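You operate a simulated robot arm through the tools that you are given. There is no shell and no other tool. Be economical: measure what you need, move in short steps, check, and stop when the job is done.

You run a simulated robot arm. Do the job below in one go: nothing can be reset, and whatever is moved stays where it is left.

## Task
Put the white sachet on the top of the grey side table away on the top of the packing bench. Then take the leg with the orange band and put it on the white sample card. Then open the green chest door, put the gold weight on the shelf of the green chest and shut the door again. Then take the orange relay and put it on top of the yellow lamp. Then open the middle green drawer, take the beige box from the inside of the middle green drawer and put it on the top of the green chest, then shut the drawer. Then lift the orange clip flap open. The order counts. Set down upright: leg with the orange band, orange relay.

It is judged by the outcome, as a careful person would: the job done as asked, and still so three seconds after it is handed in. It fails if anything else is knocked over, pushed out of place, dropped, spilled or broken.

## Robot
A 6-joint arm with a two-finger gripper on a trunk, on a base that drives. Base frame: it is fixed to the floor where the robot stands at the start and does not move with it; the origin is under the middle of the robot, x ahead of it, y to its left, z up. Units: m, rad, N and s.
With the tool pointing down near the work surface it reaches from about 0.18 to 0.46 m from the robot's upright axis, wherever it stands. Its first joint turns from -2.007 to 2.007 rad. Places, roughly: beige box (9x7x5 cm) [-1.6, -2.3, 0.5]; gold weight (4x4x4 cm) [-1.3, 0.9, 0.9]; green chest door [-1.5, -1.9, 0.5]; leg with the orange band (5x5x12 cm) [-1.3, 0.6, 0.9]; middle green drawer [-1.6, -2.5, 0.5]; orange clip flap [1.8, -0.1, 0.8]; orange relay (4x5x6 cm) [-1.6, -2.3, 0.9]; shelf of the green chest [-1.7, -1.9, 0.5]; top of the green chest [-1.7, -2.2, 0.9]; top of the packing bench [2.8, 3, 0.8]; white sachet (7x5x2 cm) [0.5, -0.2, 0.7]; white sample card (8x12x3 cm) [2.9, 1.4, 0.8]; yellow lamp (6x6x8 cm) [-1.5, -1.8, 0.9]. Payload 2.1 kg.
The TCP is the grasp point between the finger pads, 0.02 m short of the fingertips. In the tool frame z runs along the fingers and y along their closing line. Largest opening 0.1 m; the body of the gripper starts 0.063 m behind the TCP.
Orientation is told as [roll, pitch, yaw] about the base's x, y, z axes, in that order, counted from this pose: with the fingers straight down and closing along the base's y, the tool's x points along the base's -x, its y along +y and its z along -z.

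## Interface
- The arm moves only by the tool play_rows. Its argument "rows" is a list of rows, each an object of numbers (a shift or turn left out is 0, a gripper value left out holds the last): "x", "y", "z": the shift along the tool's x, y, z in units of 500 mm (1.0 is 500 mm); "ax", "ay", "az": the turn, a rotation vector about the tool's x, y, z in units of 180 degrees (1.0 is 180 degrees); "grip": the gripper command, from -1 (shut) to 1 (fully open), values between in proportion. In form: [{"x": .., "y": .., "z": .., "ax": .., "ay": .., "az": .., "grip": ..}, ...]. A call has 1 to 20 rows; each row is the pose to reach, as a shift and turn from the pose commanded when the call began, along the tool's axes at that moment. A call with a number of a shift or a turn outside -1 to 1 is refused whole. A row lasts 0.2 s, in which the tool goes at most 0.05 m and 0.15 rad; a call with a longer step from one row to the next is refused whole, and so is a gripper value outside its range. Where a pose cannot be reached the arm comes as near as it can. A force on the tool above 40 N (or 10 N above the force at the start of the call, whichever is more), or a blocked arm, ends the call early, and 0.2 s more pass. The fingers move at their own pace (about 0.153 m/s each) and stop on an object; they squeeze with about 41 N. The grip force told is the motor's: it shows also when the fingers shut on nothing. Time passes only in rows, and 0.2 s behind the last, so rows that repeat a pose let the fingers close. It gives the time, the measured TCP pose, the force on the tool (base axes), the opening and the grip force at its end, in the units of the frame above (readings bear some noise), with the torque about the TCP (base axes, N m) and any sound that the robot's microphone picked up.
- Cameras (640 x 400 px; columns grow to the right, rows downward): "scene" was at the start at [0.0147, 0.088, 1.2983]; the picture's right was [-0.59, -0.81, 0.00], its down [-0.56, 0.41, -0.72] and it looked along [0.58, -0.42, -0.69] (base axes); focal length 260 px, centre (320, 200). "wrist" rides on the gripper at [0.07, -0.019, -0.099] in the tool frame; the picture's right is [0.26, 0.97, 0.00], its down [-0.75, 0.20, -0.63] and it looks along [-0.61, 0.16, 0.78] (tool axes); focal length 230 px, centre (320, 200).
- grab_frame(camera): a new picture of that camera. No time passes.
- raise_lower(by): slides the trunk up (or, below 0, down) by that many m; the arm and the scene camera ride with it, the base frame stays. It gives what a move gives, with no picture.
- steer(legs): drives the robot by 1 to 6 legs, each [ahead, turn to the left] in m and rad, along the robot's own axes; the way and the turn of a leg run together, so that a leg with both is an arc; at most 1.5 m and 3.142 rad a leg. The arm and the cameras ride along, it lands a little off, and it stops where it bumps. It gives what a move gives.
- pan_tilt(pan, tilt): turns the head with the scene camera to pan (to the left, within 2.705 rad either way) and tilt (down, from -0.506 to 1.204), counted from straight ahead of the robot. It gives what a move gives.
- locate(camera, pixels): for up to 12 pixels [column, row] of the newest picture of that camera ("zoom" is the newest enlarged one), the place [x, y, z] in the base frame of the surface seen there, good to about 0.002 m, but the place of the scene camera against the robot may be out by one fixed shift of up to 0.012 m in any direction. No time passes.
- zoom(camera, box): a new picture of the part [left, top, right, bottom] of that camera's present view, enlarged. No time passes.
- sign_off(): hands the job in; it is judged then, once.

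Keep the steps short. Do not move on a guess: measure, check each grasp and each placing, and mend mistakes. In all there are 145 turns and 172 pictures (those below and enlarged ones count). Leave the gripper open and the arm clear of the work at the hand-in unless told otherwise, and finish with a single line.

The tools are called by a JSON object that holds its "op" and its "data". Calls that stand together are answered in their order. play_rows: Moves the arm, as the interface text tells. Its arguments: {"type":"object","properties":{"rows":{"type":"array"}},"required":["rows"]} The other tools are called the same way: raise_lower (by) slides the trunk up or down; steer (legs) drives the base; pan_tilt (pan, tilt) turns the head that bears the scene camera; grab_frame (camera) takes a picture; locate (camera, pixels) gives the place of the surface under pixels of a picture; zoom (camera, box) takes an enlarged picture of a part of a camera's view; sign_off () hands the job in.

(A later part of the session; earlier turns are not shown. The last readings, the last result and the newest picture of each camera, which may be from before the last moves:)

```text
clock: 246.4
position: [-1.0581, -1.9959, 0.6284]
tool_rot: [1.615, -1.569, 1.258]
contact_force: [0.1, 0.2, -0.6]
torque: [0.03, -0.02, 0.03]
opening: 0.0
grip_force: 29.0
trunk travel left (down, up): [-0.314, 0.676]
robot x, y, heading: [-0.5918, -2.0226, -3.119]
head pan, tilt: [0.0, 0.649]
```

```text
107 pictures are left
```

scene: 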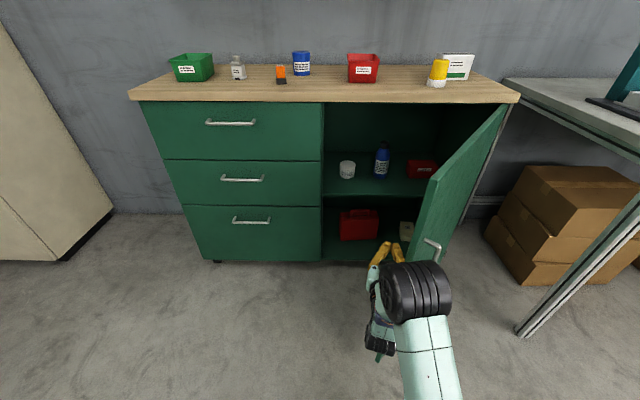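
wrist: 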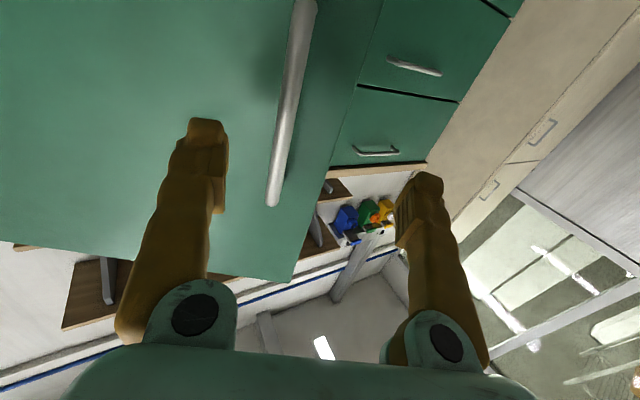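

The door swung to about 60°. I locate its edge and the shelf contents.

{"op": "locate", "data": {"camera": "scene", "pixels": [[432, 190], [425, 215], [500, 110], [347, 178], [382, 178], [420, 178], [355, 192], [400, 192], [330, 185], [365, 180], [365, 192], [430, 155]]}}

{"op": "zoom", "data": {"camera": "scene", "box": [310, 90, 510, 270]}}

```text
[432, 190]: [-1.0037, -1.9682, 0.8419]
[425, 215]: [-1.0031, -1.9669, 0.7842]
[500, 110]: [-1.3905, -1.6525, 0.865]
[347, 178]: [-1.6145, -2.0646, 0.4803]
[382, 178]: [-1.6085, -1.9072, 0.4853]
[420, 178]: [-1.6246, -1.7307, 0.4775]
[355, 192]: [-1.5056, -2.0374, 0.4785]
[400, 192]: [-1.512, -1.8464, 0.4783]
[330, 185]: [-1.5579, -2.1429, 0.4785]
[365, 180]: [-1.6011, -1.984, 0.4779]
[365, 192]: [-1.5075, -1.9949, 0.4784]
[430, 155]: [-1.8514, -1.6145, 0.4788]
```

```text
2.22 times, centred on (410, 180) of scene
```

zoom: 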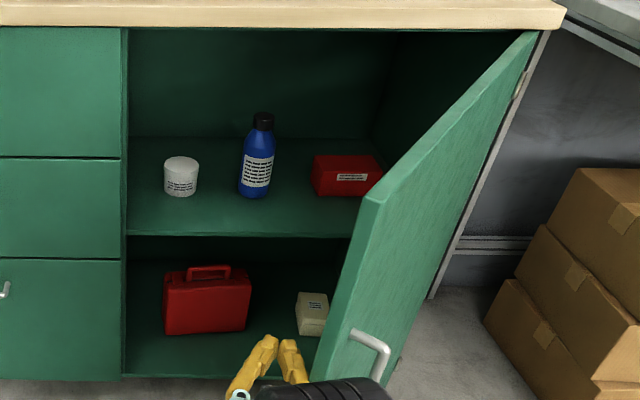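

Shelf top z=0.478, with free room at its front between jar and bottle. Door is at ~52°. I move the finger aside, back the base 0.13 m for arm room, and push on.

{"op": "play_rows", "data": {"rows": [{"y": 0.04}, {"y": 0.08}]}}

{"op": "steer", "data": {"legs": [[-0.13, 0]]}}

{"op": "grab_frame", "data": {"camera": "scene"}}

```text
clock: 247.0
position: [-1.068, -2.0375, 0.6252]
tool_rot: [1.228, -1.569, 1.648]
contact_force: [0.7, 0.9, 0.6]
torque: [-0.02, 0.02, 0.02]
opening: 0.0
grip_force: 29.4
trunk travel left (down, up): [-0.314, 0.676]
robot x, y, heading: [-0.5935, -2.0207, -3.116]
head pan, tilt: [0.0, 0.649]
```

```text
clock: 248.3
position: [-0.9359, -2.0331, 0.6253]
tool_rot: [1.438, -1.57, 1.433]
contact_force: [-0.2, -0.6, -0.4]
torque: [0.0, -0.01, -0.02]
opening: 0.0002
grip_force: 29.6
trunk travel left (down, up): [-0.314, 0.676]
robot x, y, heading: [-0.4593, -2.0204, -3.118]
head pan, tilt: [0.0, 0.649]
```

```text
105 pictures are left
```

scene: 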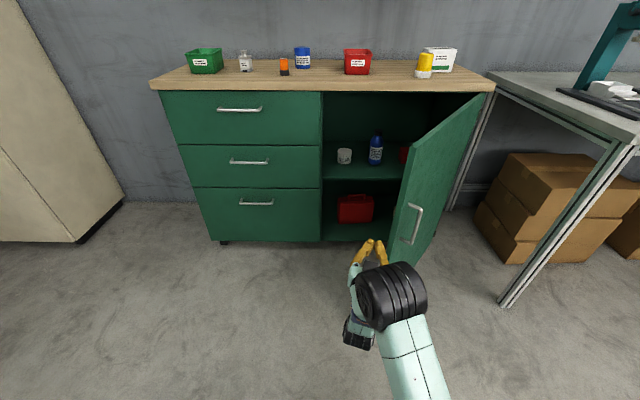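

{"op": "play_rows", "data": {"rows": [{"z": 0.08, "y": 0.013}, {"z": 0.16, "y": 0.026}, {"z": 0.227, "y": 0.037}, {"z": 0.217, "y": -0.0}, {"z": 0.207, "y": -0.042}, {"z": 0.203, "y": -0.067}, {"z": 0.2, "y": -0.092}, {"z": 0.196, "y": -0.117}, {"z": 0.193, "y": -0.142}, {"z": 0.189, "y": -0.167}, {"z": 0.184, "y": -0.2}, {"z": 0.178, "y": -0.24}, {"z": 0.173, "y": -0.28}, {"z": 0.168, "y": -0.32}, {"z": 0.163, "y": -0.355}, {"z": 0.158, "y": -0.39}, {"z": 0.158, "y": -0.43}, {"z": 0.158, "y": -0.47}, {"z": 0.158, "y": -0.51}, {"z": 0.158, "y": -0.55}]}}

{"op": "grab_frame", "data": {"camera": "scene"}}

```text
clock: 252.5
position: [-0.9367, -1.746, 0.6245]
tool_rot: [1.181, -1.568, 1.689]
contact_force: [0.7, -0.5, 0.4]
torque: [-0.02, 0.0, 0.02]
opening: 0.0001
grip_force: 29.5
trunk travel left (down, up): [-0.314, 0.676]
robot x, y, heading: [-0.4626, -2.021, -3.114]
head pan, tilt: [0.0, 0.649]
```

```text
104 pictures are left
```

scene: 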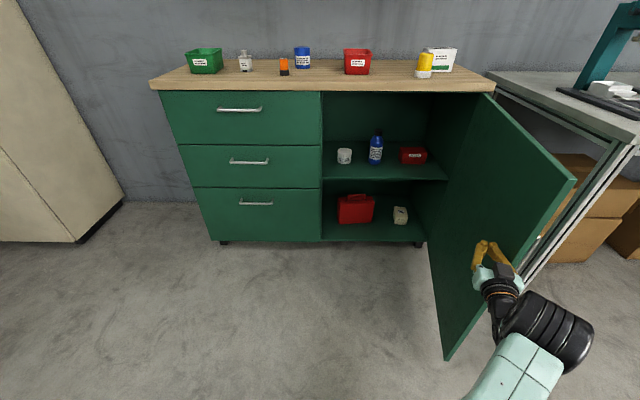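

The door is open about 85–90°. I bring the arm back to the centre, back off, raise the trunk and drive to the gold weight.

{"op": "play_rows", "data": {"rows": [{"y": 0.08, "z": -0.01}, {"y": 0.17, "z": -0.02}, {"y": 0.26, "z": -0.03}, {"y": 0.35, "z": -0.03}, {"y": 0.44, "z": -0.03}, {"y": 0.53, "z": -0.03, "grip": 1}]}}

{"op": "steer", "data": {"legs": [[-0.2, 0], [0, -1.598], [1.4, 0], [1.45, 0], [0, 1.571]]}}

{"op": "raise_lower", "data": {"by": 0.35}}

{"op": "pan_tilt", "data": {"pan": 0, "tilt": 0.7}}

{"op": "grab_frame", "data": {"camera": "scene"}}

```text
clock: 253.9
position: [-0.9959, -2.0065, 0.6262]
tool_rot: [0.81, -1.572, 2.063]
contact_force: [0.4, 0.4, -0.1]
torque: [0.02, 0.01, 0.01]
opening: 0.1001
grip_force: 0.1
trunk travel left (down, up): [-0.314, 0.676]
robot x, y, heading: [-0.4619, -2.0155, -3.115]
head pan, tilt: [0.0, 0.649]
```

```text
clock: 276.3
position: [-0.7189, 0.8801, 0.6273]
tool_rot: [1.296, -1.57, 1.477]
contact_force: [0.2, 0.5, -0.2]
torque: [0.01, -0.01, -0.02]
opening: 0.1
grip_force: 0.0
trunk travel left (down, up): [-0.314, 0.676]
robot x, y, heading: [-0.1903, 0.8146, 3.065]
head pan, tilt: [0.0, 0.649]
```

```text
clock: 279.8
position: [-0.7199, 0.8802, 0.9771]
tool_rot: [1.275, -1.57, 1.497]
contact_force: [-0.3, 0.7, 0.1]
torque: [0.0, 0.02, 0.03]
opening: 0.1
grip_force: 0.0
trunk travel left (down, up): [-0.664, 0.326]
robot x, y, heading: [-0.185, 0.812, 3.069]
head pan, tilt: [0.0, 0.649]
```

```text
clock: 280.4
position: [-0.7205, 0.8804, 0.9765]
tool_rot: [1.308, -1.569, 1.464]
contact_force: [-0.9, 0.2, 0.4]
torque: [-0.03, -0.03, 0.02]
opening: 0.1001
grip_force: 0.1
trunk travel left (down, up): [-0.664, 0.326]
robot x, y, heading: [-0.1878, 0.8166, 3.067]
head pan, tilt: [0.0, 0.7]
```

```text
103 pictures are left
```

scene: 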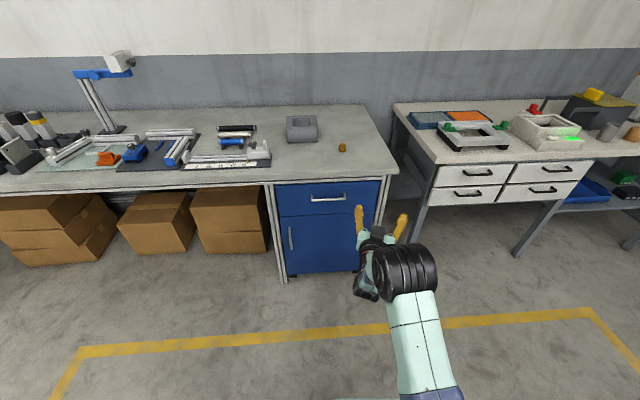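

I realign the tool's yaw with the robot and then pitch it to 40° from vertical, so the same tilt can serve for picking and for the shelf.

{"op": "play_rows", "data": {"rows": [{"ax": -0.047}, {"ax": -0.094}]}}

{"op": "play_rows", "data": {"rows": [{"ay": 0.0463}, {"ay": 0.0926}, {"ay": 0.139}, {"ay": 0.185}, {"ay": 0.2315}, {"ay": 0.278}, {"ay": 0.278}]}}

{"op": "steer", "data": {"legs": [[0, 0.074], [0.5, 0]]}}

{"op": "grab_frame", "data": {"camera": "wrist"}}

```text
clock: 281.0
position: [-0.7203, 0.8812, 0.9767]
tool_rot: [1.379, -1.568, 1.69]
contact_force: [-0.3, 0.6, 0.4]
torque: [0.01, 0.01, -0.02]
opening: 0.1
grip_force: 0.0
trunk travel left (down, up): [-0.664, 0.326]
robot x, y, heading: [-0.1892, 0.8152, 3.067]
head pan, tilt: [0.0, 0.7]
```

```text
clock: 282.6
position: [-0.7189, 0.8789, 0.9781]
tool_rot: [0.004, -0.699, 3.069]
contact_force: [-0.2, -0.5, -0.4]
torque: [0.03, 0.02, -0.01]
opening: 0.0999
grip_force: 0.1
out of reach, approached as far as the arm can: row 5
trunk travel left (down, up): [-0.664, 0.326]
robot x, y, heading: [-0.1896, 0.8163, 3.065]
head pan, tilt: [0.0, 0.7]
```

```text
clock: 286.0
position: [-1.2204, 0.8618, 0.9773]
tool_rot: [0.002, -0.697, 3.114]
contact_force: [0.2, 1.0, 0.0]
torque: [0.02, 0.01, 0.02]
opening: 0.1001
grip_force: 0.1
trunk travel left (down, up): [-0.664, 0.326]
robot x, y, heading: [-0.6864, 0.8245, 3.112]
head pan, tilt: [0.0, 0.7]
```

```text
102 pictures are left
```

wrist: 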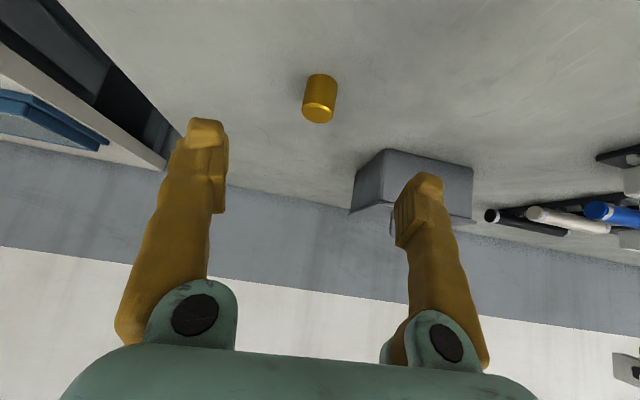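

{"op": "locate", "data": {"camera": "wrist", "pixels": [[304, 95], [318, 95], [333, 95], [318, 110], [320, 78], [360, 200], [318, 120], [260, 100]]}}

{"op": "zoom", "data": {"camera": "wrist", "box": [270, 50, 390, 150]}}

```text
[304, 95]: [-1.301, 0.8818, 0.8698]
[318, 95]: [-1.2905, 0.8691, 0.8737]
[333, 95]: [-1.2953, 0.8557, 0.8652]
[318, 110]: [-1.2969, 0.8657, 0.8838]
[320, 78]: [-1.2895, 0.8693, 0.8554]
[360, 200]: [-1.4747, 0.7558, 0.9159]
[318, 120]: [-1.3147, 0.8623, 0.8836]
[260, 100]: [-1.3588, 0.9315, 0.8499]
```

```text
4.00 times, centred on (330, 100) of wrist
```

zoom: 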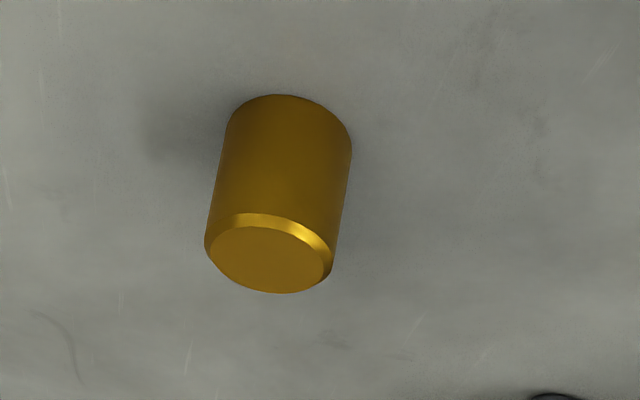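

Weight centre ≈(-1.3045,0.8685), z 0.849–0.8835. It lies right along the tool's axis; I advance 0.10 then check.

{"op": "play_rows", "data": {"rows": [{"z": 0.05, "y": -0.009}, {"z": 0.1, "y": -0.009}, {"z": 0.15, "y": -0.009}, {"z": 0.2, "y": -0.009}, {"z": 0.2, "y": -0.009}]}}

{"op": "grab_frame", "data": {"camera": "wrist"}}

```text
clock: 287.2
position: [-1.2828, 0.8658, 0.9019]
tool_rot: [0.0, -0.7, 3.114]
contact_force: [0.9, -0.6, 0.8]
torque: [-0.02, 0.05, 0.02]
opening: 0.0997
grip_force: 0.0
trunk travel left (down, up): [-0.664, 0.326]
robot x, y, heading: [-0.6866, 0.825, 3.11]
head pan, tilt: [0.0, 0.7]
```

```text
100 pictures are left
```

wrist: 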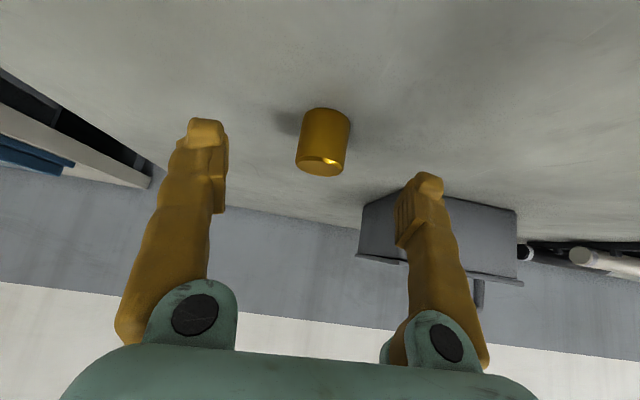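

Centred. I go on 0.031 m, close and lift.

{"op": "play_rows", "data": {"rows": [{"z": 0.03}, {"z": 0.062}, {"z": 0.062, "grip": -1}, {"z": 0.062}, {"z": 0.062}, {"z": 0.062}]}}

```text
clock: 288.6
position: [-1.3038, 0.8681, 0.877]
tool_rot: [-0.001, -0.696, 3.114]
contact_force: [0.4, -0.9, 0.1]
torque: [0.03, 0.01, 0.0]
opening: 0.0301
grip_force: 41.0
trunk travel left (down, up): [-0.664, 0.326]
robot x, y, heading: [-0.6874, 0.8251, 3.107]
head pan, tilt: [0.0, 0.7]
```

Gripped (0.030). I lift with the trunk, back off and check.

{"op": "raise_lower", "data": {"by": 0.12}}

{"op": "steer", "data": {"legs": [[-0.28, 0]]}}

{"op": "grab_frame", "data": {"camera": "wrist"}}

```text
clock: 290.1
position: [-1.3048, 0.868, 0.9966]
tool_rot: [0.003, -0.697, 3.114]
contact_force: [-0.4, 0.5, -1.5]
torque: [0.01, 0.0, 0.0]
opening: 0.0303
grip_force: 41.4
trunk travel left (down, up): [-0.784, 0.206]
robot x, y, heading: [-0.6866, 0.8207, 3.109]
head pan, tilt: [0.0, 0.7]
```

```text
clock: 292.0
position: [-1.0302, 0.8591, 0.9957]
tool_rot: [0.001, -0.697, 3.114]
contact_force: [-0.4, -0.2, -2.4]
torque: [-0.01, -0.02, 0.02]
opening: 0.0304
grip_force: 41.4
trunk travel left (down, up): [-0.784, 0.206]
robot x, y, heading: [-0.42, 0.815, 3.115]
head pan, tilt: [0.0, 0.7]
```

```text
99 pictures are left
```

wrist: 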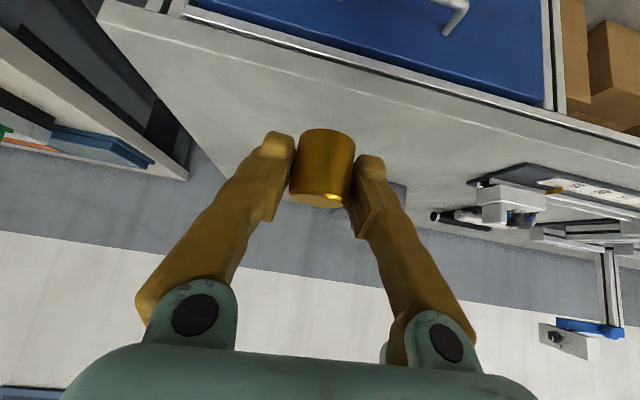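

Weight is held upright. I drive back to the chest.

{"op": "steer", "data": {"legs": [[0, 1.59], [1.4, 0], [1.4, 0]]}}

```text
clock: 309.4
position: [-0.5228, -2.599, 0.9972]
tool_rot: [0.001, -0.697, -1.587]
contact_force: [-0.2, -0.1, -2.3]
torque: [0.01, 0.0, 0.0]
opening: 0.0304
grip_force: 41.5
trunk travel left (down, up): [-0.784, 0.206]
robot x, y, heading: [-0.4866, -1.9794, -1.586]
head pan, tilt: [0.0, 0.7]
```

{"op": "steer", "data": {"legs": [[0, -1.556]]}}

{"op": "raise_lower", "data": {"by": -0.4}}

{"op": "grab_frame", "data": {"camera": "scene"}}

{"op": "grab_frame", "data": {"camera": "wrist"}}

```text
clock: 313.7
position: [-1.1025, -1.9291, 0.996]
tool_rot: [0.001, -0.697, 3.1]
contact_force: [-0.1, -0.3, -2.1]
torque: [-0.01, 0.03, -0.02]
opening: 0.0301
grip_force: 40.6
trunk travel left (down, up): [-0.784, 0.206]
robot x, y, heading: [-0.4823, -1.9788, 3.096]
head pan, tilt: [0.0, 0.7]
```

```text
clock: 317.5
position: [-1.1015, -1.9295, 0.5956]
tool_rot: [0.003, -0.696, 3.099]
contact_force: [0.1, 0.2, -2.2]
torque: [-0.05, -0.03, 0.01]
opening: 0.0303
grip_force: 41.0
trunk travel left (down, up): [-0.384, 0.606]
robot x, y, heading: [-0.4899, -1.9769, 3.098]
head pan, tilt: [0.0, 0.7]
```

```text
98 pictures are left
```

scene: 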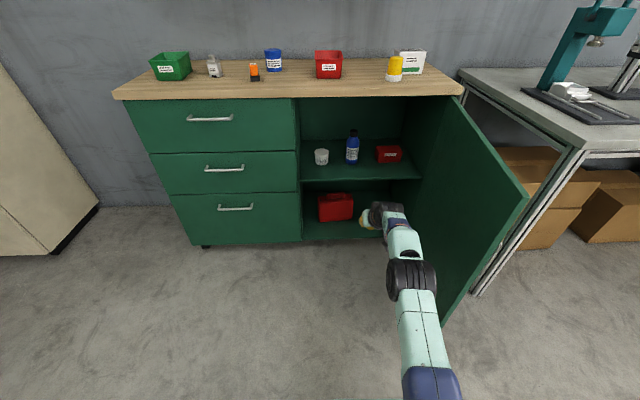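

```text
97 pictures are left
```

wrist: 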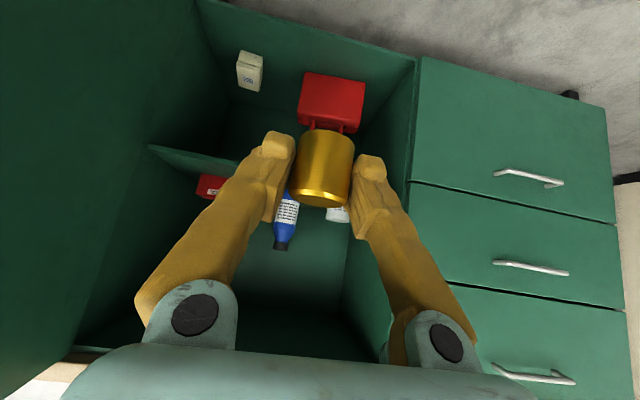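

I align the heading and drive in 0.3 m, then check clearances.

{"op": "steer", "data": {"legs": [[0, 0.05], [0.3, 0]]}}

{"op": "grab_frame", "data": {"camera": "scene"}}

{"op": "grab_frame", "data": {"camera": "wrist"}}

```text
clock: 319.9
position: [-1.391, -1.9605, 0.5955]
tool_rot: [0.001, -0.696, -3.135]
contact_force: [-0.8, 0.2, -2.0]
torque: [-0.01, 0.01, 0.03]
opening: 0.0303
grip_force: 40.5
trunk travel left (down, up): [-0.384, 0.606]
robot x, y, heading: [-0.776, -1.9837, -3.135]
head pan, tilt: [0.0, 0.7]
```

```text
96 pictures are left
```

scene: 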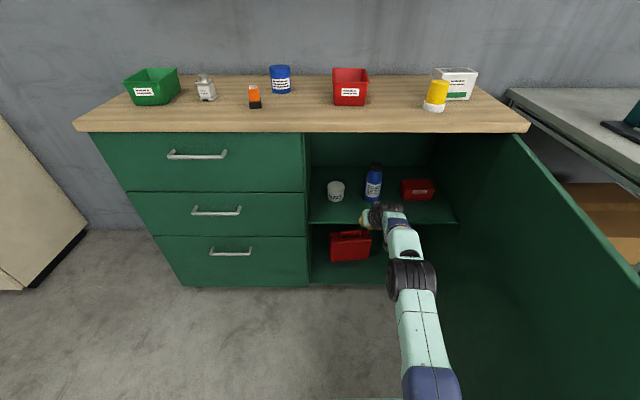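

```text
95 pictures are left
```

wrist: 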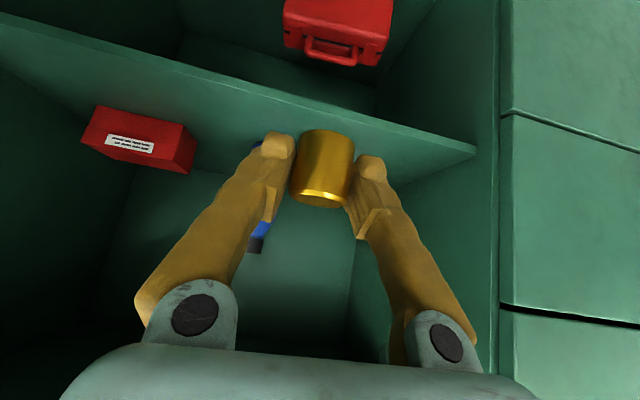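

{"op": "locate", "data": {"camera": "scene", "pixels": [[375, 214], [390, 212], [400, 235], [410, 268], [335, 192], [374, 188], [350, 210], [345, 130], [372, 198], [345, 175]]}}

{"op": "locate", "data": {"camera": "wrist", "pixels": [[400, 145], [430, 165], [255, 244], [400, 180], [270, 110], [185, 150]]}}

```text
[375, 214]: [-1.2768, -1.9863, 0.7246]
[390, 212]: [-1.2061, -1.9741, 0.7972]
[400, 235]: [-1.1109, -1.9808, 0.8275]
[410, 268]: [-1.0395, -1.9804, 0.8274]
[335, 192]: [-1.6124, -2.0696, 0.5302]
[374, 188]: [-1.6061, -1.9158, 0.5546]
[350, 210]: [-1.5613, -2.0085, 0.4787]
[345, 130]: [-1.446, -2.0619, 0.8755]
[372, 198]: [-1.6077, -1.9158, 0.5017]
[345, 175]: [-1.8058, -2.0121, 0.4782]
```

```text
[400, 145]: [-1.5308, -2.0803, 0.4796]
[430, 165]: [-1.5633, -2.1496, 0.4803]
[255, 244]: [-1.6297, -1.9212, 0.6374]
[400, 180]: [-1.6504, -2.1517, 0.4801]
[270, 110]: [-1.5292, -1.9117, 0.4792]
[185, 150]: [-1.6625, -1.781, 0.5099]
```

Clear: wrist stays below the top and in front of it. I drive 0.155 m further in.

{"op": "steer", "data": {"legs": [[0.155, 0]]}}

```text
clock: 321.3
position: [-1.5459, -1.9618, 0.5962]
tool_rot: [0.003, -0.697, -3.134]
contact_force: [-0.1, 0.0, -3.2]
torque: [0.02, -0.01, -0.01]
opening: 0.0302
grip_force: 40.7
trunk travel left (down, up): [-0.384, 0.606]
robot x, y, heading: [-0.9283, -1.983, -3.131]
head pan, tilt: [0.0, 0.7]
```

{"op": "play_rows", "data": {"rows": [{"y": 0.03}, {"y": 0.056}, {"y": 0.056}]}}

{"op": "raise_lower", "data": {"by": -0.08}}

{"op": "grab_frame", "data": {"camera": "wrist"}}

{"op": "grab_frame", "data": {"camera": "scene"}}

```text
clock: 322.1
position: [-1.5453, -1.9915, 0.5965]
tool_rot: [0.002, -0.697, -3.131]
contact_force: [0.0, 0.8, -2.7]
torque: [0.02, 0.02, 0.0]
opening: 0.0303
grip_force: 41.2
trunk travel left (down, up): [-0.384, 0.606]
robot x, y, heading: [-0.9271, -1.9878, -3.132]
head pan, tilt: [0.0, 0.7]
```

```text
clock: 323.3
position: [-1.546, -1.9893, 0.5172]
tool_rot: [0.001, -0.697, -3.133]
contact_force: [0.0, 0.2, -1.7]
torque: [0.0, -0.02, 0.0]
opening: 0.0305
grip_force: 41.3
trunk travel left (down, up): [-0.304, 0.686]
robot x, y, heading: [-0.9251, -1.9833, -3.137]
head pan, tilt: [0.0, 0.7]
```

```text
94 pictures are left
```

wrist: 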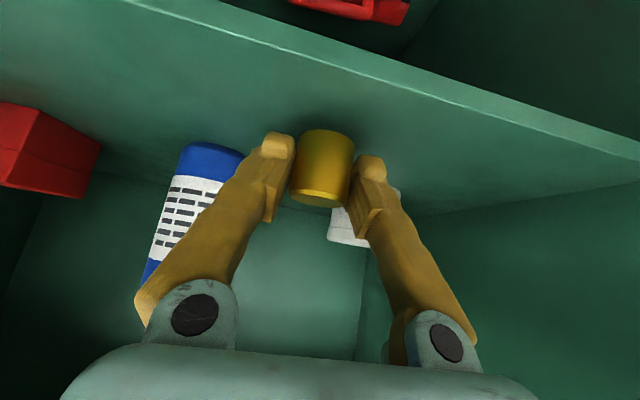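

```text
93 pictures are left
```

scene: 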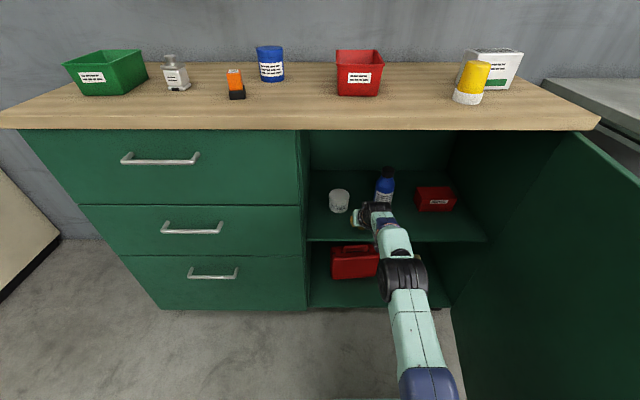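

I lower the last ~9 mm vertically in small steps.

{"op": "play_rows", "data": {"rows": [{"z": 0.005, "x": 0.004}, {"z": 0.009, "x": 0.0075}, {"z": 0.012, "x": 0.01}, {"z": 0.014, "x": 0.0118}, {"z": 0.016, "x": 0.0135}]}}

```text
clock: 324.5
position: [-1.546, -1.9909, 0.5071]
tool_rot: [0.003, -0.698, -3.131]
contact_force: [0.0, -0.1, -1.1]
torque: [0.03, 0.0, 0.03]
opening: 0.0302
grip_force: 41.2
trunk travel left (down, up): [-0.304, 0.686]
robot x, y, heading: [-0.9278, -1.9824, -3.134]
head pan, tilt: [0.0, 0.7]
```

{"op": "play_rows", "data": {"rows": [{"z": 0.0015, "x": 0.0013}, {"z": 0.003, "x": 0.0026}, {"z": 0.003, "x": 0.0026}]}}

```text
clock: 325.3
position: [-1.5456, -1.9919, 0.5058]
tool_rot: [0.002, -0.702, -3.132]
contact_force: [-1.3, 2.3, 9.3]
torque: [0.1, -0.11, 0.01]
opening: 0.0298
grip_force: 40.8
trunk travel left (down, up): [-0.304, 0.686]
robot x, y, heading: [-0.9267, -1.9831, -3.128]
head pan, tilt: [0.0, 0.7]
```

Contact. I open partly, then withdraw along the tool's axis.

{"op": "play_rows", "data": {"rows": [{"grip": -0.1}, {}, {}, {"z": -0.06}, {"z": -0.12}, {"z": -0.18}, {"z": -0.22}]}}

{"op": "grab_frame", "data": {"camera": "wrist"}}

```text
clock: 326.9
position: [-1.4761, -1.9907, 0.5891]
tool_rot: [0.003, -0.696, -3.133]
contact_force: [0.3, 0.4, 0.4]
torque: [0.02, 0.01, 0.02]
opening: 0.045
grip_force: 0.0
trunk travel left (down, up): [-0.304, 0.686]
robot x, y, heading: [-0.9278, -1.9866, -3.135]
head pan, tilt: [0.0, 0.7]
```

```text
92 pictures are left
```

wrist: 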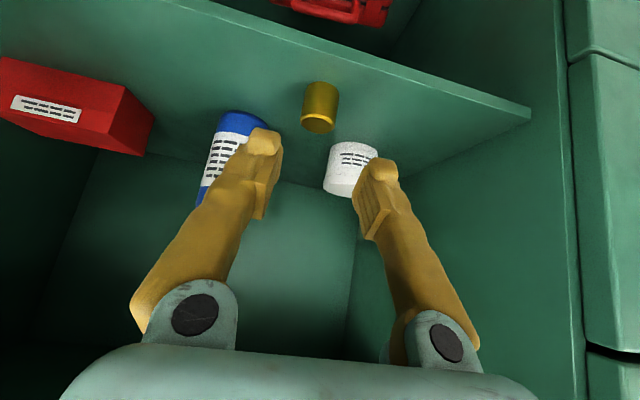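

The weight stands on the shelf. Now to shut the door: I back off, make the tool horizontal, shut the fingers and take position to the right of the door.

{"op": "steer", "data": {"legs": [[-0.66, 0], [0, -1.571], [0.26, 0], [0, 1.571]]}}

{"op": "raise_lower", "data": {"by": 0.17}}

{"op": "play_rows", "data": {"rows": [{"ay": -0.0463, "grip": -1}, {"ay": -0.0926}, {"ay": -0.139}, {"ay": -0.185}, {"ay": -0.2315}, {"ay": -0.278}, {"ay": -0.278}]}}

{"op": "pan_tilt", "data": {"pan": 0, "tilt": 0.6}}

{"op": "grab_frame", "data": {"camera": "scene"}}

```text
clock: 339.5
position: [-0.8373, -1.7251, 0.5881]
tool_rot: [0.002, -0.698, -3.132]
contact_force: [0.2, 0.0, -0.1]
torque: [0.04, -0.01, 0.0]
opening: 0.0451
grip_force: 0.1
trunk travel left (down, up): [-0.304, 0.686]
robot x, y, heading: [-0.2906, -1.7163, -3.136]
head pan, tilt: [0.0, 0.7]
```

```text
clock: 341.4
position: [-0.8381, -1.7242, 0.7588]
tool_rot: [0.003, -0.696, -3.133]
contact_force: [-1.3, 0.3, 0.9]
torque: [0.0, 0.0, 0.0]
opening: 0.0449
grip_force: 0.1
trunk travel left (down, up): [-0.474, 0.516]
robot x, y, heading: [-0.2928, -1.7171, -3.14]
head pan, tilt: [0.0, 0.7]
```

```text
clock: 343.0
position: [-0.8383, -1.7251, 0.759]
tool_rot: [1.961, -1.57, 1.191]
contact_force: [0.3, 0.2, 0.1]
torque: [-0.01, -0.03, 0.02]
opening: 0.0001
grip_force: 29.6
trunk travel left (down, up): [-0.474, 0.516]
robot x, y, heading: [-0.2902, -1.7156, -3.136]
head pan, tilt: [0.0, 0.7]
```

```text
clock: 343.6
position: [-0.8394, -1.7251, 0.7587]
tool_rot: [1.398, -1.569, 1.753]
contact_force: [-0.3, -0.4, -0.1]
torque: [0.02, 0.04, -0.01]
opening: 0.0
grip_force: 29.7
trunk travel left (down, up): [-0.474, 0.516]
robot x, y, heading: [-0.2919, -1.7182, -3.133]
head pan, tilt: [0.0, 0.6]
```

```text
91 pictures are left
```

scene: 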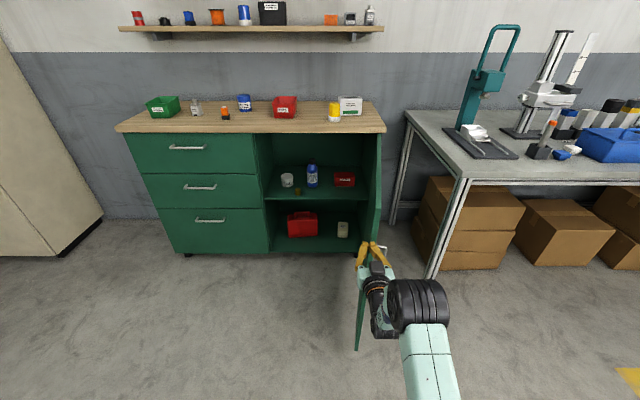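

{"op": "locate", "data": {"camera": "scene", "pixels": [[376, 190], [379, 145], [372, 235], [357, 330], [385, 255], [364, 290], [297, 190], [410, 115], [462, 175]]}}

{"op": "zoom", "data": {"camera": "scene", "box": [320, 120, 480, 360]}}

```text
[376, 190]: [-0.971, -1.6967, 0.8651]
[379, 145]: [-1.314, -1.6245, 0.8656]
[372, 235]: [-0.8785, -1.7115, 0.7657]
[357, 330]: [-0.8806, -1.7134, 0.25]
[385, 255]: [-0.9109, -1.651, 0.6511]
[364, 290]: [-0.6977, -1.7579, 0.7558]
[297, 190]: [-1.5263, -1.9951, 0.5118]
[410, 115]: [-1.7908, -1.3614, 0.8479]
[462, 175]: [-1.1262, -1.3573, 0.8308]
```

```text
1.67 times, centred on (400, 240) of scene
```

zoom: 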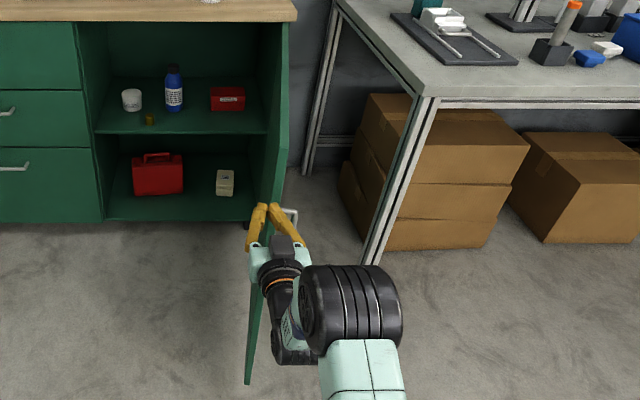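

Door edge at (-0.889,-1.707), so ~80° open. I raise a little (to pass above the handle), move right of the door, turning the tool 30° left.

{"op": "raise_lower", "data": {"by": 0.04}}

{"op": "play_rows", "data": {"rows": [{"y": -0.08}, {"y": -0.16}, {"y": -0.25}, {"y": -0.25, "ax": -0.042}, {"y": -0.25, "ax": -0.083}, {"y": -0.25, "ax": -0.125}, {"y": -0.25, "ax": -0.167}]}}

{"op": "steer", "data": {"legs": [[0.2, 0]]}}

{"op": "grab_frame", "data": {"camera": "scene"}}

```text
clock: 344.5
position: [-0.8389, -1.7245, 0.7995]
tool_rot: [1.236, -1.569, 1.918]
contact_force: [-0.4, 0.2, 0.6]
torque: [-0.02, 0.02, -0.01]
opening: 0.0003
grip_force: 29.4
trunk travel left (down, up): [-0.514, 0.476]
robot x, y, heading: [-0.2881, -1.7173, -3.132]
head pan, tilt: [0.0, 0.6]
```

```text
clock: 346.1
position: [-0.8402, -1.5984, 0.7994]
tool_rot: [1.254, -1.566, 2.42]
contact_force: [-0.4, 1.0, 0.0]
torque: [0.01, 0.01, 0.0]
opening: 0.0002
grip_force: 28.9
trunk travel left (down, up): [-0.514, 0.476]
robot x, y, heading: [-0.2898, -1.7193, -3.136]
head pan, tilt: [0.0, 0.6]
```

```text
clock: 347.7
position: [-1.0397, -1.5988, 0.8003]
tool_rot: [1.509, -1.569, 2.165]
contact_force: [-0.8, -0.7, -0.3]
torque: [-0.01, -0.02, 0.0]
opening: 0.0
grip_force: 28.9
trunk travel left (down, up): [-0.514, 0.476]
robot x, y, heading: [-0.4904, -1.719, -3.136]
head pan, tilt: [0.0, 0.6]
```

```text
89 pictures are left
```

scene: 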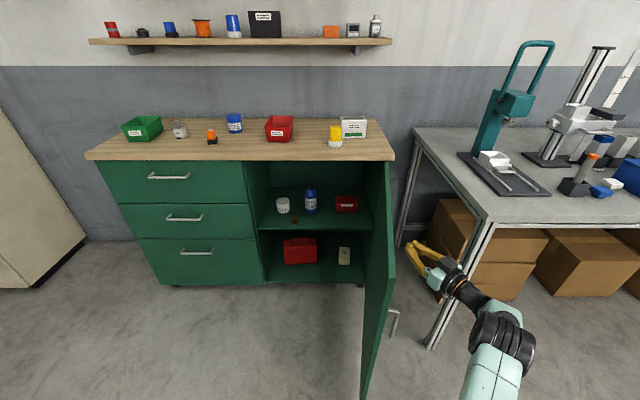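

In place on the outer side. I push the door slowly toward closing along its arc (to ~40°).

{"op": "play_rows", "data": {"rows": [{"z": 0.012, "y": 0.035}, {"z": 0.023, "y": 0.069}, {"z": 0.035, "y": 0.104}, {"z": 0.046, "y": 0.138}, {"z": 0.075, "y": 0.162}, {"z": 0.104, "y": 0.185}, {"z": 0.133, "y": 0.209}, {"z": 0.161, "y": 0.233}, {"z": 0.19, "y": 0.256}, {"z": 0.219, "y": 0.28}, {"z": 0.247, "y": 0.303}, {"z": 0.276, "y": 0.327}, {"z": 0.316, "y": 0.341}, {"z": 0.356, "y": 0.355}, {"z": 0.396, "y": 0.37}, {"z": 0.436, "y": 0.384}, {"z": 0.476, "y": 0.398}, {"z": 0.516, "y": 0.412}, {"z": 0.557, "y": 0.426}]}}

{"op": "grab_frame", "data": {"camera": "scene"}}

```text
clock: 351.7
position: [-1.1508, -1.8967, 0.8011]
tool_rot: [1.147, -1.57, 2.524]
contact_force: [0.5, -0.3, -0.4]
torque: [0.02, -0.02, 0.03]
opening: 0.0
grip_force: 29.2
out of reach, approached as far as the arm can: row 18, 19
trunk travel left (down, up): [-0.514, 0.476]
robot x, y, heading: [-0.4911, -1.7173, -3.139]
head pan, tilt: [0.0, 0.6]
```

```text
88 pictures are left
```

scene: 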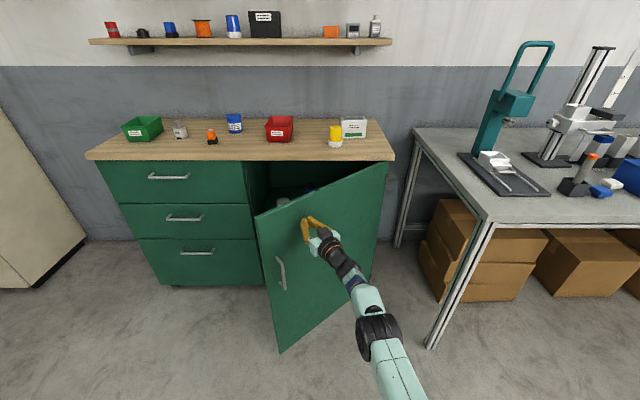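

Door at ~40°. I drive the base slowly forward 0.24 m so the finger pushes it nearly shut.

{"op": "steer", "data": {"legs": [[0.12, 0], [0.12, 0]]}}

{"op": "grab_frame", "data": {"camera": "scene"}}

```text
clock: 353.8
position: [-1.3875, -1.8975, 0.7993]
tool_rot: [1.329, -1.569, 2.344]
contact_force: [-0.4, -0.1, -0.6]
torque: [-0.03, 0.01, 0.02]
opening: 0.0001
grip_force: 29.9
trunk travel left (down, up): [-0.514, 0.476]
robot x, y, heading: [-0.728, -1.718, -3.138]
head pan, tilt: [0.0, 0.6]
```

```text
87 pictures are left
```

scene: 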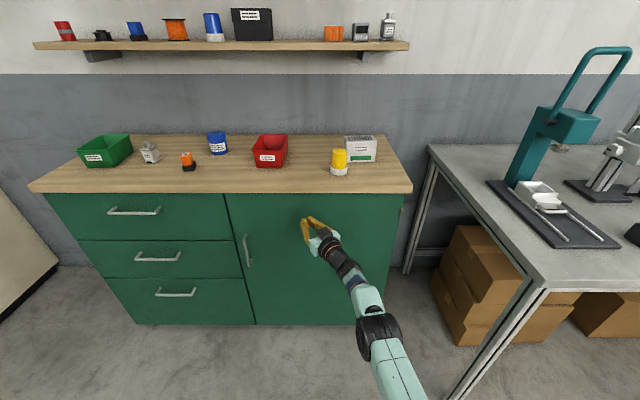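

{"op": "locate", "data": {"camera": "scene", "pixels": [[235, 215], [240, 300], [260, 280], [222, 215], [222, 280], [330, 280], [380, 210]]}}

{"op": "play_rows", "data": {"rows": [{"z": 0.02, "y": -0.012}, {"z": 0.04, "y": -0.024}, {"z": 0.06, "y": -0.035}, {"z": 0.075, "y": -0.044}, {"z": 0.09, "y": -0.053}, {"z": 0.1, "y": -0.059}, {"z": 0.108, "y": -0.064}]}}

{"op": "grab_frame", "data": {"camera": "scene"}}

{"op": "locate", "data": {"camera": "scene", "pixels": [[235, 215], [240, 300], [260, 280], [222, 215], [222, 280], [330, 280], [380, 210]]}}

```text
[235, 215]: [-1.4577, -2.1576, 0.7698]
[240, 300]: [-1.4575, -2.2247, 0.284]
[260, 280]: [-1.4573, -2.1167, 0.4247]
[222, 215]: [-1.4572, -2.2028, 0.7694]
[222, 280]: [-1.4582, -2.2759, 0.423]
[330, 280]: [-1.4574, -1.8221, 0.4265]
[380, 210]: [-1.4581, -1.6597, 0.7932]
```

```text
clock: 355.4
position: [-1.3878, -1.8968, 0.8002]
tool_rot: [2.043, -1.569, 1.629]
contact_force: [0.4, -0.7, 0.3]
torque: [-0.02, -0.01, -0.03]
opening: 0.0003
grip_force: 29.6
out of reach, approached as far as the arm can: row 1, 2, 3, 4, 5, 6, 7
trunk travel left (down, up): [-0.514, 0.476]
robot x, y, heading: [-0.731, -1.7189, -3.14]
head pan, tilt: [0.0, 0.6]
```

```text
86 pictures are left
```

scene: 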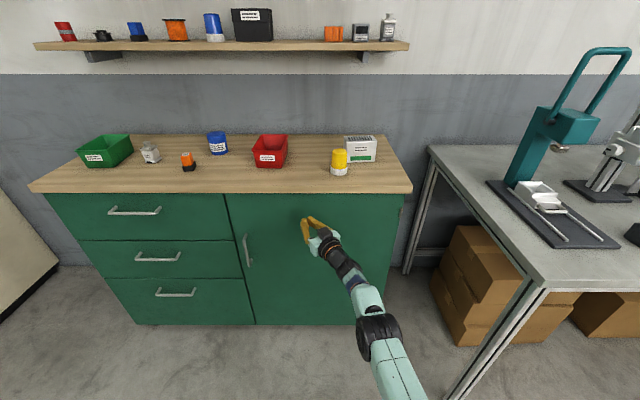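

```text
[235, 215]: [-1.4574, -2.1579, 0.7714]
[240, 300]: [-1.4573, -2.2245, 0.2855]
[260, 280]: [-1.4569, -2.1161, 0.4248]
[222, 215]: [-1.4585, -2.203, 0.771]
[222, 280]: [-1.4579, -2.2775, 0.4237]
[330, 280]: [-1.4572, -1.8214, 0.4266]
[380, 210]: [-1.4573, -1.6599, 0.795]
```

The door is flush and shut. Next the relay. I back off, retract the arm and turn the tool to point down.

{"op": "steer", "data": {"legs": [[-0.25, 0]]}}

{"op": "play_rows", "data": {"rows": [{"ax": 0.042, "z": -0.06, "grip": 1}, {"ax": 0.083, "z": -0.12}, {"ax": 0.125, "z": -0.18}, {"ax": 0.167, "z": -0.24}, {"ax": 0.167, "z": -0.3}]}}

{"op": "play_rows", "data": {"rows": [{"ay": 0.0417}, {"ay": 0.0833}, {"ay": 0.125}, {"ay": 0.1667}, {"ay": 0.2083}, {"ay": 0.25}, {"ay": 0.2917}, {"ay": 0.3333}, {"ay": 0.375}, {"ay": 0.4167}, {"ay": 0.4583}, {"ay": 0.5}, {"ay": 0.5}]}}

{"op": "zoom", "data": {"camera": "scene", "box": [60, 120, 420, 345]}}

```text
clock: 357.1
position: [-1.1451, -1.8934, 0.8005]
tool_rot: [2.551, -1.57, 1.114]
contact_force: [0.6, -0.6, -0.2]
torque: [0.0, -0.02, -0.03]
opening: 0.0001
grip_force: 29.2
trunk travel left (down, up): [-0.514, 0.476]
robot x, y, heading: [-0.4857, -1.7225, 3.142]
head pan, tilt: [0.0, 0.6]
```

```text
clock: 358.3
position: [-1.0143, -1.8171, 0.7981]
tool_rot: [2.48, -1.568, 0.662]
contact_force: [0.4, 0.7, -0.1]
torque: [-0.01, 0.01, -0.01]
opening: 0.1
grip_force: 0.0
trunk travel left (down, up): [-0.514, 0.476]
robot x, y, heading: [-0.4842, -1.7213, 3.14]
head pan, tilt: [0.0, 0.6]
```

```text
clock: 361.1
position: [-0.948, -1.7905, 0.7943]
tool_rot: [-0.251, -0.131, -3.134]
contact_force: [-0.5, 0.0, -0.3]
torque: [0.0, 0.01, 0.05]
opening: 0.1001
grip_force: 0.1
out of reach, approached as far as the arm can: row 6, 7, 8, 9, 10, 11, 12, 13
trunk travel left (down, up): [-0.514, 0.476]
robot x, y, heading: [-0.483, -1.7221, 3.138]
head pan, tilt: [0.0, 0.6]
```

```text
1.78 times, centred on (240, 232) of scene
```

zoom: 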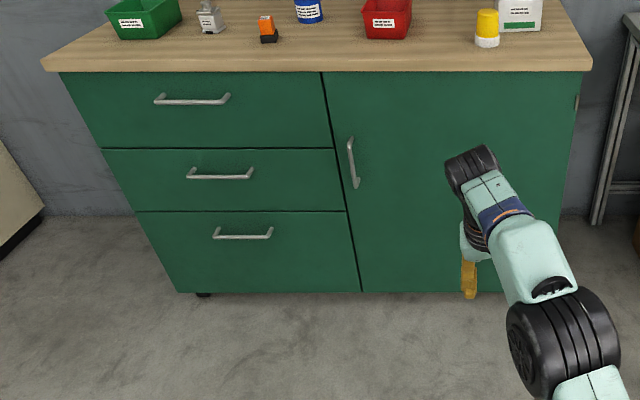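

The tool is tilted a bit at the reach limit. I draw it in and level it.

{"op": "play_rows", "data": {"rows": [{"x": 0.06, "ax": -0.02, "ay": 0.01}, {"x": 0.12, "ax": -0.04, "ay": 0.021}, {"x": 0.18, "ax": -0.06, "ay": 0.032}, {"x": 0.2, "ax": -0.08, "ay": 0.042}, {"x": 0.2, "ax": -0.08, "ay": 0.042}]}}

{"op": "raise_lower", "data": {"by": 0.31}}

{"op": "pan_tilt", "data": {"pan": 0.3, "tilt": 0.75}}

{"op": "grab_frame", "data": {"camera": "scene"}}

```text
clock: 362.3
position: [-0.8767, -1.7869, 0.7629]
tool_rot: [-0.208, -0.124, -3.139]
contact_force: [-0.4, 0.3, 0.0]
torque: [0.01, 0.04, 0.02]
opening: 0.0996
grip_force: 0.1
out of reach, approached as far as the arm can: row 1, 2, 3, 4, 5
trunk travel left (down, up): [-0.514, 0.476]
robot x, y, heading: [-0.4864, -1.7173, 3.138]
head pan, tilt: [0.0, 0.6]
```

```text
clock: 365.4
position: [-0.8759, -1.7873, 1.0733]
tool_rot: [-0.208, -0.126, -3.138]
contact_force: [0.1, -0.2, 0.3]
torque: [0.03, -0.03, -0.02]
opening: 0.1001
grip_force: 0.1
trunk travel left (down, up): [-0.824, 0.166]
robot x, y, heading: [-0.4865, -1.7164, 3.139]
head pan, tilt: [0.0, 0.6]
```

```text
clock: 366.2
position: [-0.8761, -1.7865, 1.074]
tool_rot: [-0.21, -0.124, -3.138]
contact_force: [-0.7, 0.1, -0.2]
torque: [-0.02, 0.0, -0.04]
opening: 0.1
grip_force: 0.0
trunk travel left (down, up): [-0.824, 0.166]
robot x, y, heading: [-0.4842, -1.7174, 3.14]
head pan, tilt: [0.3, 0.75]
```

```text
84 pictures are left
```

scene: 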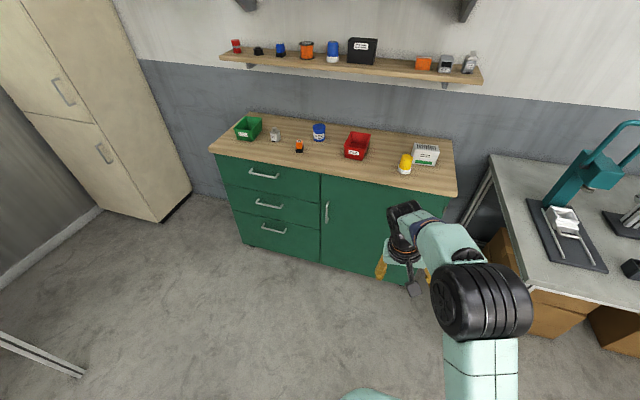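

{"op": "play_rows", "data": {"rows": [{"ax": -0.02, "ay": 0.012}, {"ax": -0.04, "ay": 0.024}, {"ax": -0.066, "ay": 0.04}, {"ax": -0.066, "ay": 0.04}, {"ax": -0.066, "ay": 0.04}]}}

```text
clock: 367.4
position: [-0.8742, -1.7858, 1.0734]
tool_rot: [-0.209, -0.124, -3.139]
contact_force: [-0.3, 1.2, 0.7]
torque: [-0.03, 0.03, 0.01]
opening: 0.1
grip_force: 0.0
out of reach, approached as far as the arm can: row 1, 2, 3, 4, 5
trunk travel left (down, up): [-0.824, 0.166]
robot x, y, heading: [-0.4853, -1.7197, 3.14]
head pan, tilt: [0.3, 0.75]
```

It seems to be at a joint limit (wrist flipped when fully stretched). I test levelling with some tool yaw, first one way.

{"op": "play_rows", "data": {"rows": [{"az": 0.04, "ax": -0.015}, {"az": 0.08, "ax": -0.03}, {"az": 0.12, "ax": -0.045}, {"az": 0.16, "ax": -0.06}, {"az": 0.2, "ax": -0.06}, {"az": 0.2, "ax": -0.06}]}}

{"op": "zoom", "data": {"camera": "scene", "box": [340, 180, 560, 400]}}

```text
clock: 368.8
position: [-0.8513, -1.7997, 1.0448]
tool_rot: [0.063, -0.235, 2.504]
contact_force: [-0.2, -0.2, 0.2]
torque: [-0.02, 0.03, 0.0]
opening: 0.0997
grip_force: 0.1
out of reach, approached as far as the arm can: row 1, 2, 3, 4, 5, 6
trunk travel left (down, up): [-0.824, 0.166]
robot x, y, heading: [-0.4837, -1.7187, 3.14]
head pan, tilt: [0.3, 0.75]
```

```text
1.82 times, centred on (450, 290) of scene
```

zoom: 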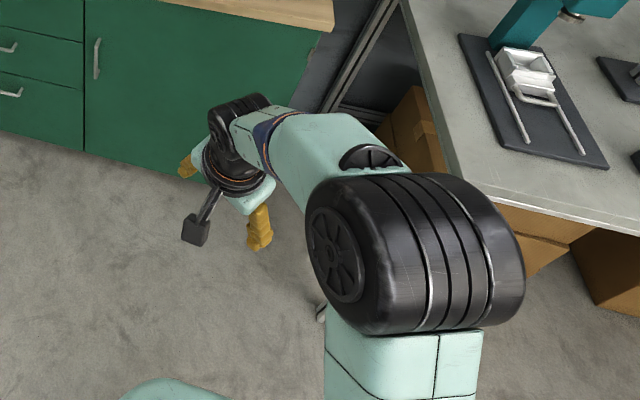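

There is a barrier around a 50° tilt near the inner reach. I go back outward with ~40° tilt (which worked before) and then draw in while levelling.

{"op": "play_rows", "data": {"rows": [{"az": -0.04, "x": -0.032, "y": 0.024}, {"az": -0.08, "x": -0.064, "y": 0.048}, {"az": -0.12, "x": -0.096, "y": 0.072}, {"az": -0.16, "x": -0.128, "y": 0.096}, {"az": -0.2, "x": -0.16, "y": 0.12}]}}

{"op": "play_rows", "data": {"rows": [{"ay": -0.04, "x": -0.05}, {"ay": -0.08, "x": -0.1}, {"ay": -0.12, "x": -0.15}, {"ay": -0.15, "x": -0.2}, {"ay": -0.18, "x": -0.24}, {"ay": -0.18, "x": -0.24}]}}

{"op": "grab_frame", "data": {"camera": "scene"}}

```text
clock: 370.0
position: [-0.931, -1.8033, 1.0476]
tool_rot: [-0.133, -0.256, -3.124]
contact_force: [0.0, -0.7, -0.7]
torque: [0.0, -0.02, -0.03]
opening: 0.1
grip_force: 0.1
out of reach, approached as far as the arm can: row 1, 2, 3, 4, 5
trunk travel left (down, up): [-0.824, 0.166]
robot x, y, heading: [-0.4841, -1.7201, 3.139]
head pan, tilt: [0.3, 0.75]
```

```text
clock: 371.4
position: [-1.045, -1.8059, 1.0801]
tool_rot: [-0.188, -0.82, -3.023]
contact_force: [-0.4, 0.8, 0.6]
torque: [-0.01, -0.02, 0.02]
opening: 0.1002
grip_force: 0.0
trunk travel left (down, up): [-0.824, 0.166]
robot x, y, heading: [-0.4841, -1.7162, 3.139]
head pan, tilt: [0.3, 0.75]
```

```text
82 pictures are left
```

scene: 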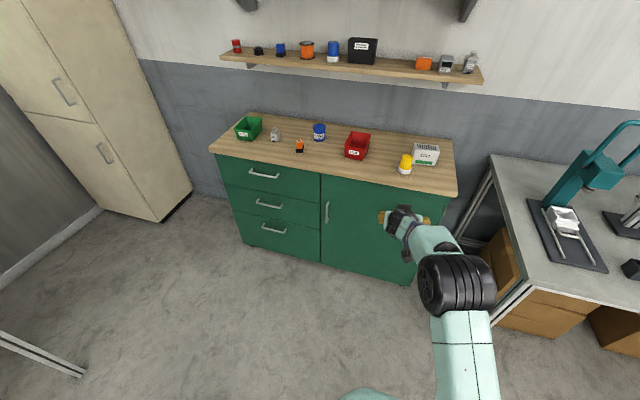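

That released it. I undo the roll, then pitch to vertical while drawing back 0.14 m.

{"op": "play_rows", "data": {"rows": [{"ax": -0.03}, {"ax": -0.06}, {"ax": -0.06}]}}

{"op": "play_rows", "data": {"rows": [{"ay": 0.0435, "x": 0.046, "z": -0.02}, {"ay": 0.087, "x": 0.093, "z": -0.041}, {"ay": 0.1305, "x": 0.139, "z": -0.061}, {"ay": 0.174, "x": 0.185, "z": -0.081}, {"ay": 0.2175, "x": 0.232, "z": -0.102}, {"ay": 0.261, "x": 0.278, "z": -0.122}, {"ay": 0.261, "x": 0.278, "z": -0.122}]}}

```text
clock: 372.2
position: [-1.0458, -1.8056, 1.079]
tool_rot: [-0.001, -0.82, -3.022]
contact_force: [0.8, -1.2, -0.4]
torque: [-0.01, -0.03, -0.02]
opening: 0.0998
grip_force: 0.1
trunk travel left (down, up): [-0.824, 0.166]
robot x, y, heading: [-0.4831, -1.7203, 3.143]
head pan, tilt: [0.3, 0.75]
```

```text
clock: 373.8
position: [-0.876, -1.8081, 0.986]
tool_rot: [-0.094, -0.191, -3.026]
contact_force: [-0.4, -0.2, -0.6]
torque: [-0.01, 0.0, -0.05]
opening: 0.0999
grip_force: 0.1
out of reach, approached as far as the arm can: row 1, 2, 3, 4, 5, 6, 7
trunk travel left (down, up): [-0.824, 0.166]
robot x, y, heading: [-0.487, -1.7183, 3.138]
head pan, tilt: [0.3, 0.75]
```

The residual tilt stays constant, so the wrist is in its flipped branch at a limit. I unflip it: tilt up and out, yaw left, raise to horizontal, yaw back, then pitch down. First out and left.

{"op": "play_rows", "data": {"rows": [{"ay": -0.04, "x": -0.07, "z": -0.03}, {"ay": -0.08, "x": -0.14, "z": -0.06}, {"ay": -0.12, "x": -0.21, "z": -0.09}, {"ay": -0.16, "x": -0.28, "z": -0.11}, {"ay": -0.2, "x": -0.36, "z": -0.13}, {"ay": -0.2, "x": -0.36, "z": -0.13}]}}

{"op": "play_rows", "data": {"rows": [{"ax": -0.029, "az": -0.027}, {"ax": -0.058, "az": -0.054}, {"ax": -0.087, "az": -0.081}, {"ax": -0.116, "az": -0.109}, {"ax": -0.145, "az": -0.136}, {"ax": -0.174, "az": -0.163}, {"ax": -0.203, "az": -0.19}, {"ax": -0.203, "az": -0.19}]}}

{"op": "grab_frame", "data": {"camera": "scene"}}

```text
clock: 375.2
position: [-1.0388, -1.8368, 1.0837]
tool_rot: [-0.135, -0.819, -2.944]
contact_force: [0.7, -0.8, -0.6]
torque: [0.02, 0.04, 0.01]
opening: 0.0998
grip_force: 0.0
trunk travel left (down, up): [-0.824, 0.166]
robot x, y, heading: [-0.4849, -1.7223, 3.143]
head pan, tilt: [0.3, 0.75]
```

```text
clock: 377.0
position: [-1.0389, -1.8333, 1.0862]
tool_rot: [-0.085, -0.747, -2.105]
contact_force: [0.1, -0.5, 0.1]
torque: [0.01, -0.03, -0.01]
opening: 0.0999
grip_force: 0.2
out of reach, approached as far as the arm can: row 2, 3, 4, 5
trunk travel left (down, up): [-0.824, 0.166]
robot x, y, heading: [-0.4867, -1.7191, 3.14]
head pan, tilt: [0.3, 0.75]
```

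```text
81 pictures are left
```

scene: 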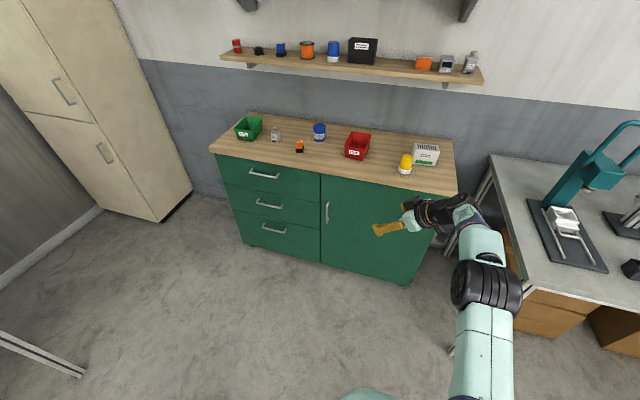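

Now tool yawed left. I test whether it can level from here (drawing in a little).

{"op": "play_rows", "data": {"rows": [{"ay": 0.04, "x": 0.02, "z": -0.02}, {"ay": 0.08, "x": 0.04, "z": -0.03}, {"ay": 0.12, "x": 0.06, "z": -0.03}, {"ay": 0.16, "x": 0.08, "z": -0.03}, {"ay": 0.2, "x": 0.1, "z": -0.03}, {"ay": 0.238, "x": 0.12, "z": -0.03}, {"ay": 0.238, "x": 0.12, "z": -0.03}]}}

```text
clock: 378.6
position: [-0.9664, -1.783, 1.0478]
tool_rot: [-0.063, -0.001, -2.167]
contact_force: [-0.2, -1.3, 0.3]
torque: [-0.03, -0.02, 0.0]
opening: 0.0999
grip_force: 0.1
out of reach, approached as far as the arm can: row 3, 4, 5, 6, 7
trunk travel left (down, up): [-0.824, 0.166]
robot x, y, heading: [-0.483, -1.7223, 3.144]
head pan, tilt: [0.3, 0.75]
```

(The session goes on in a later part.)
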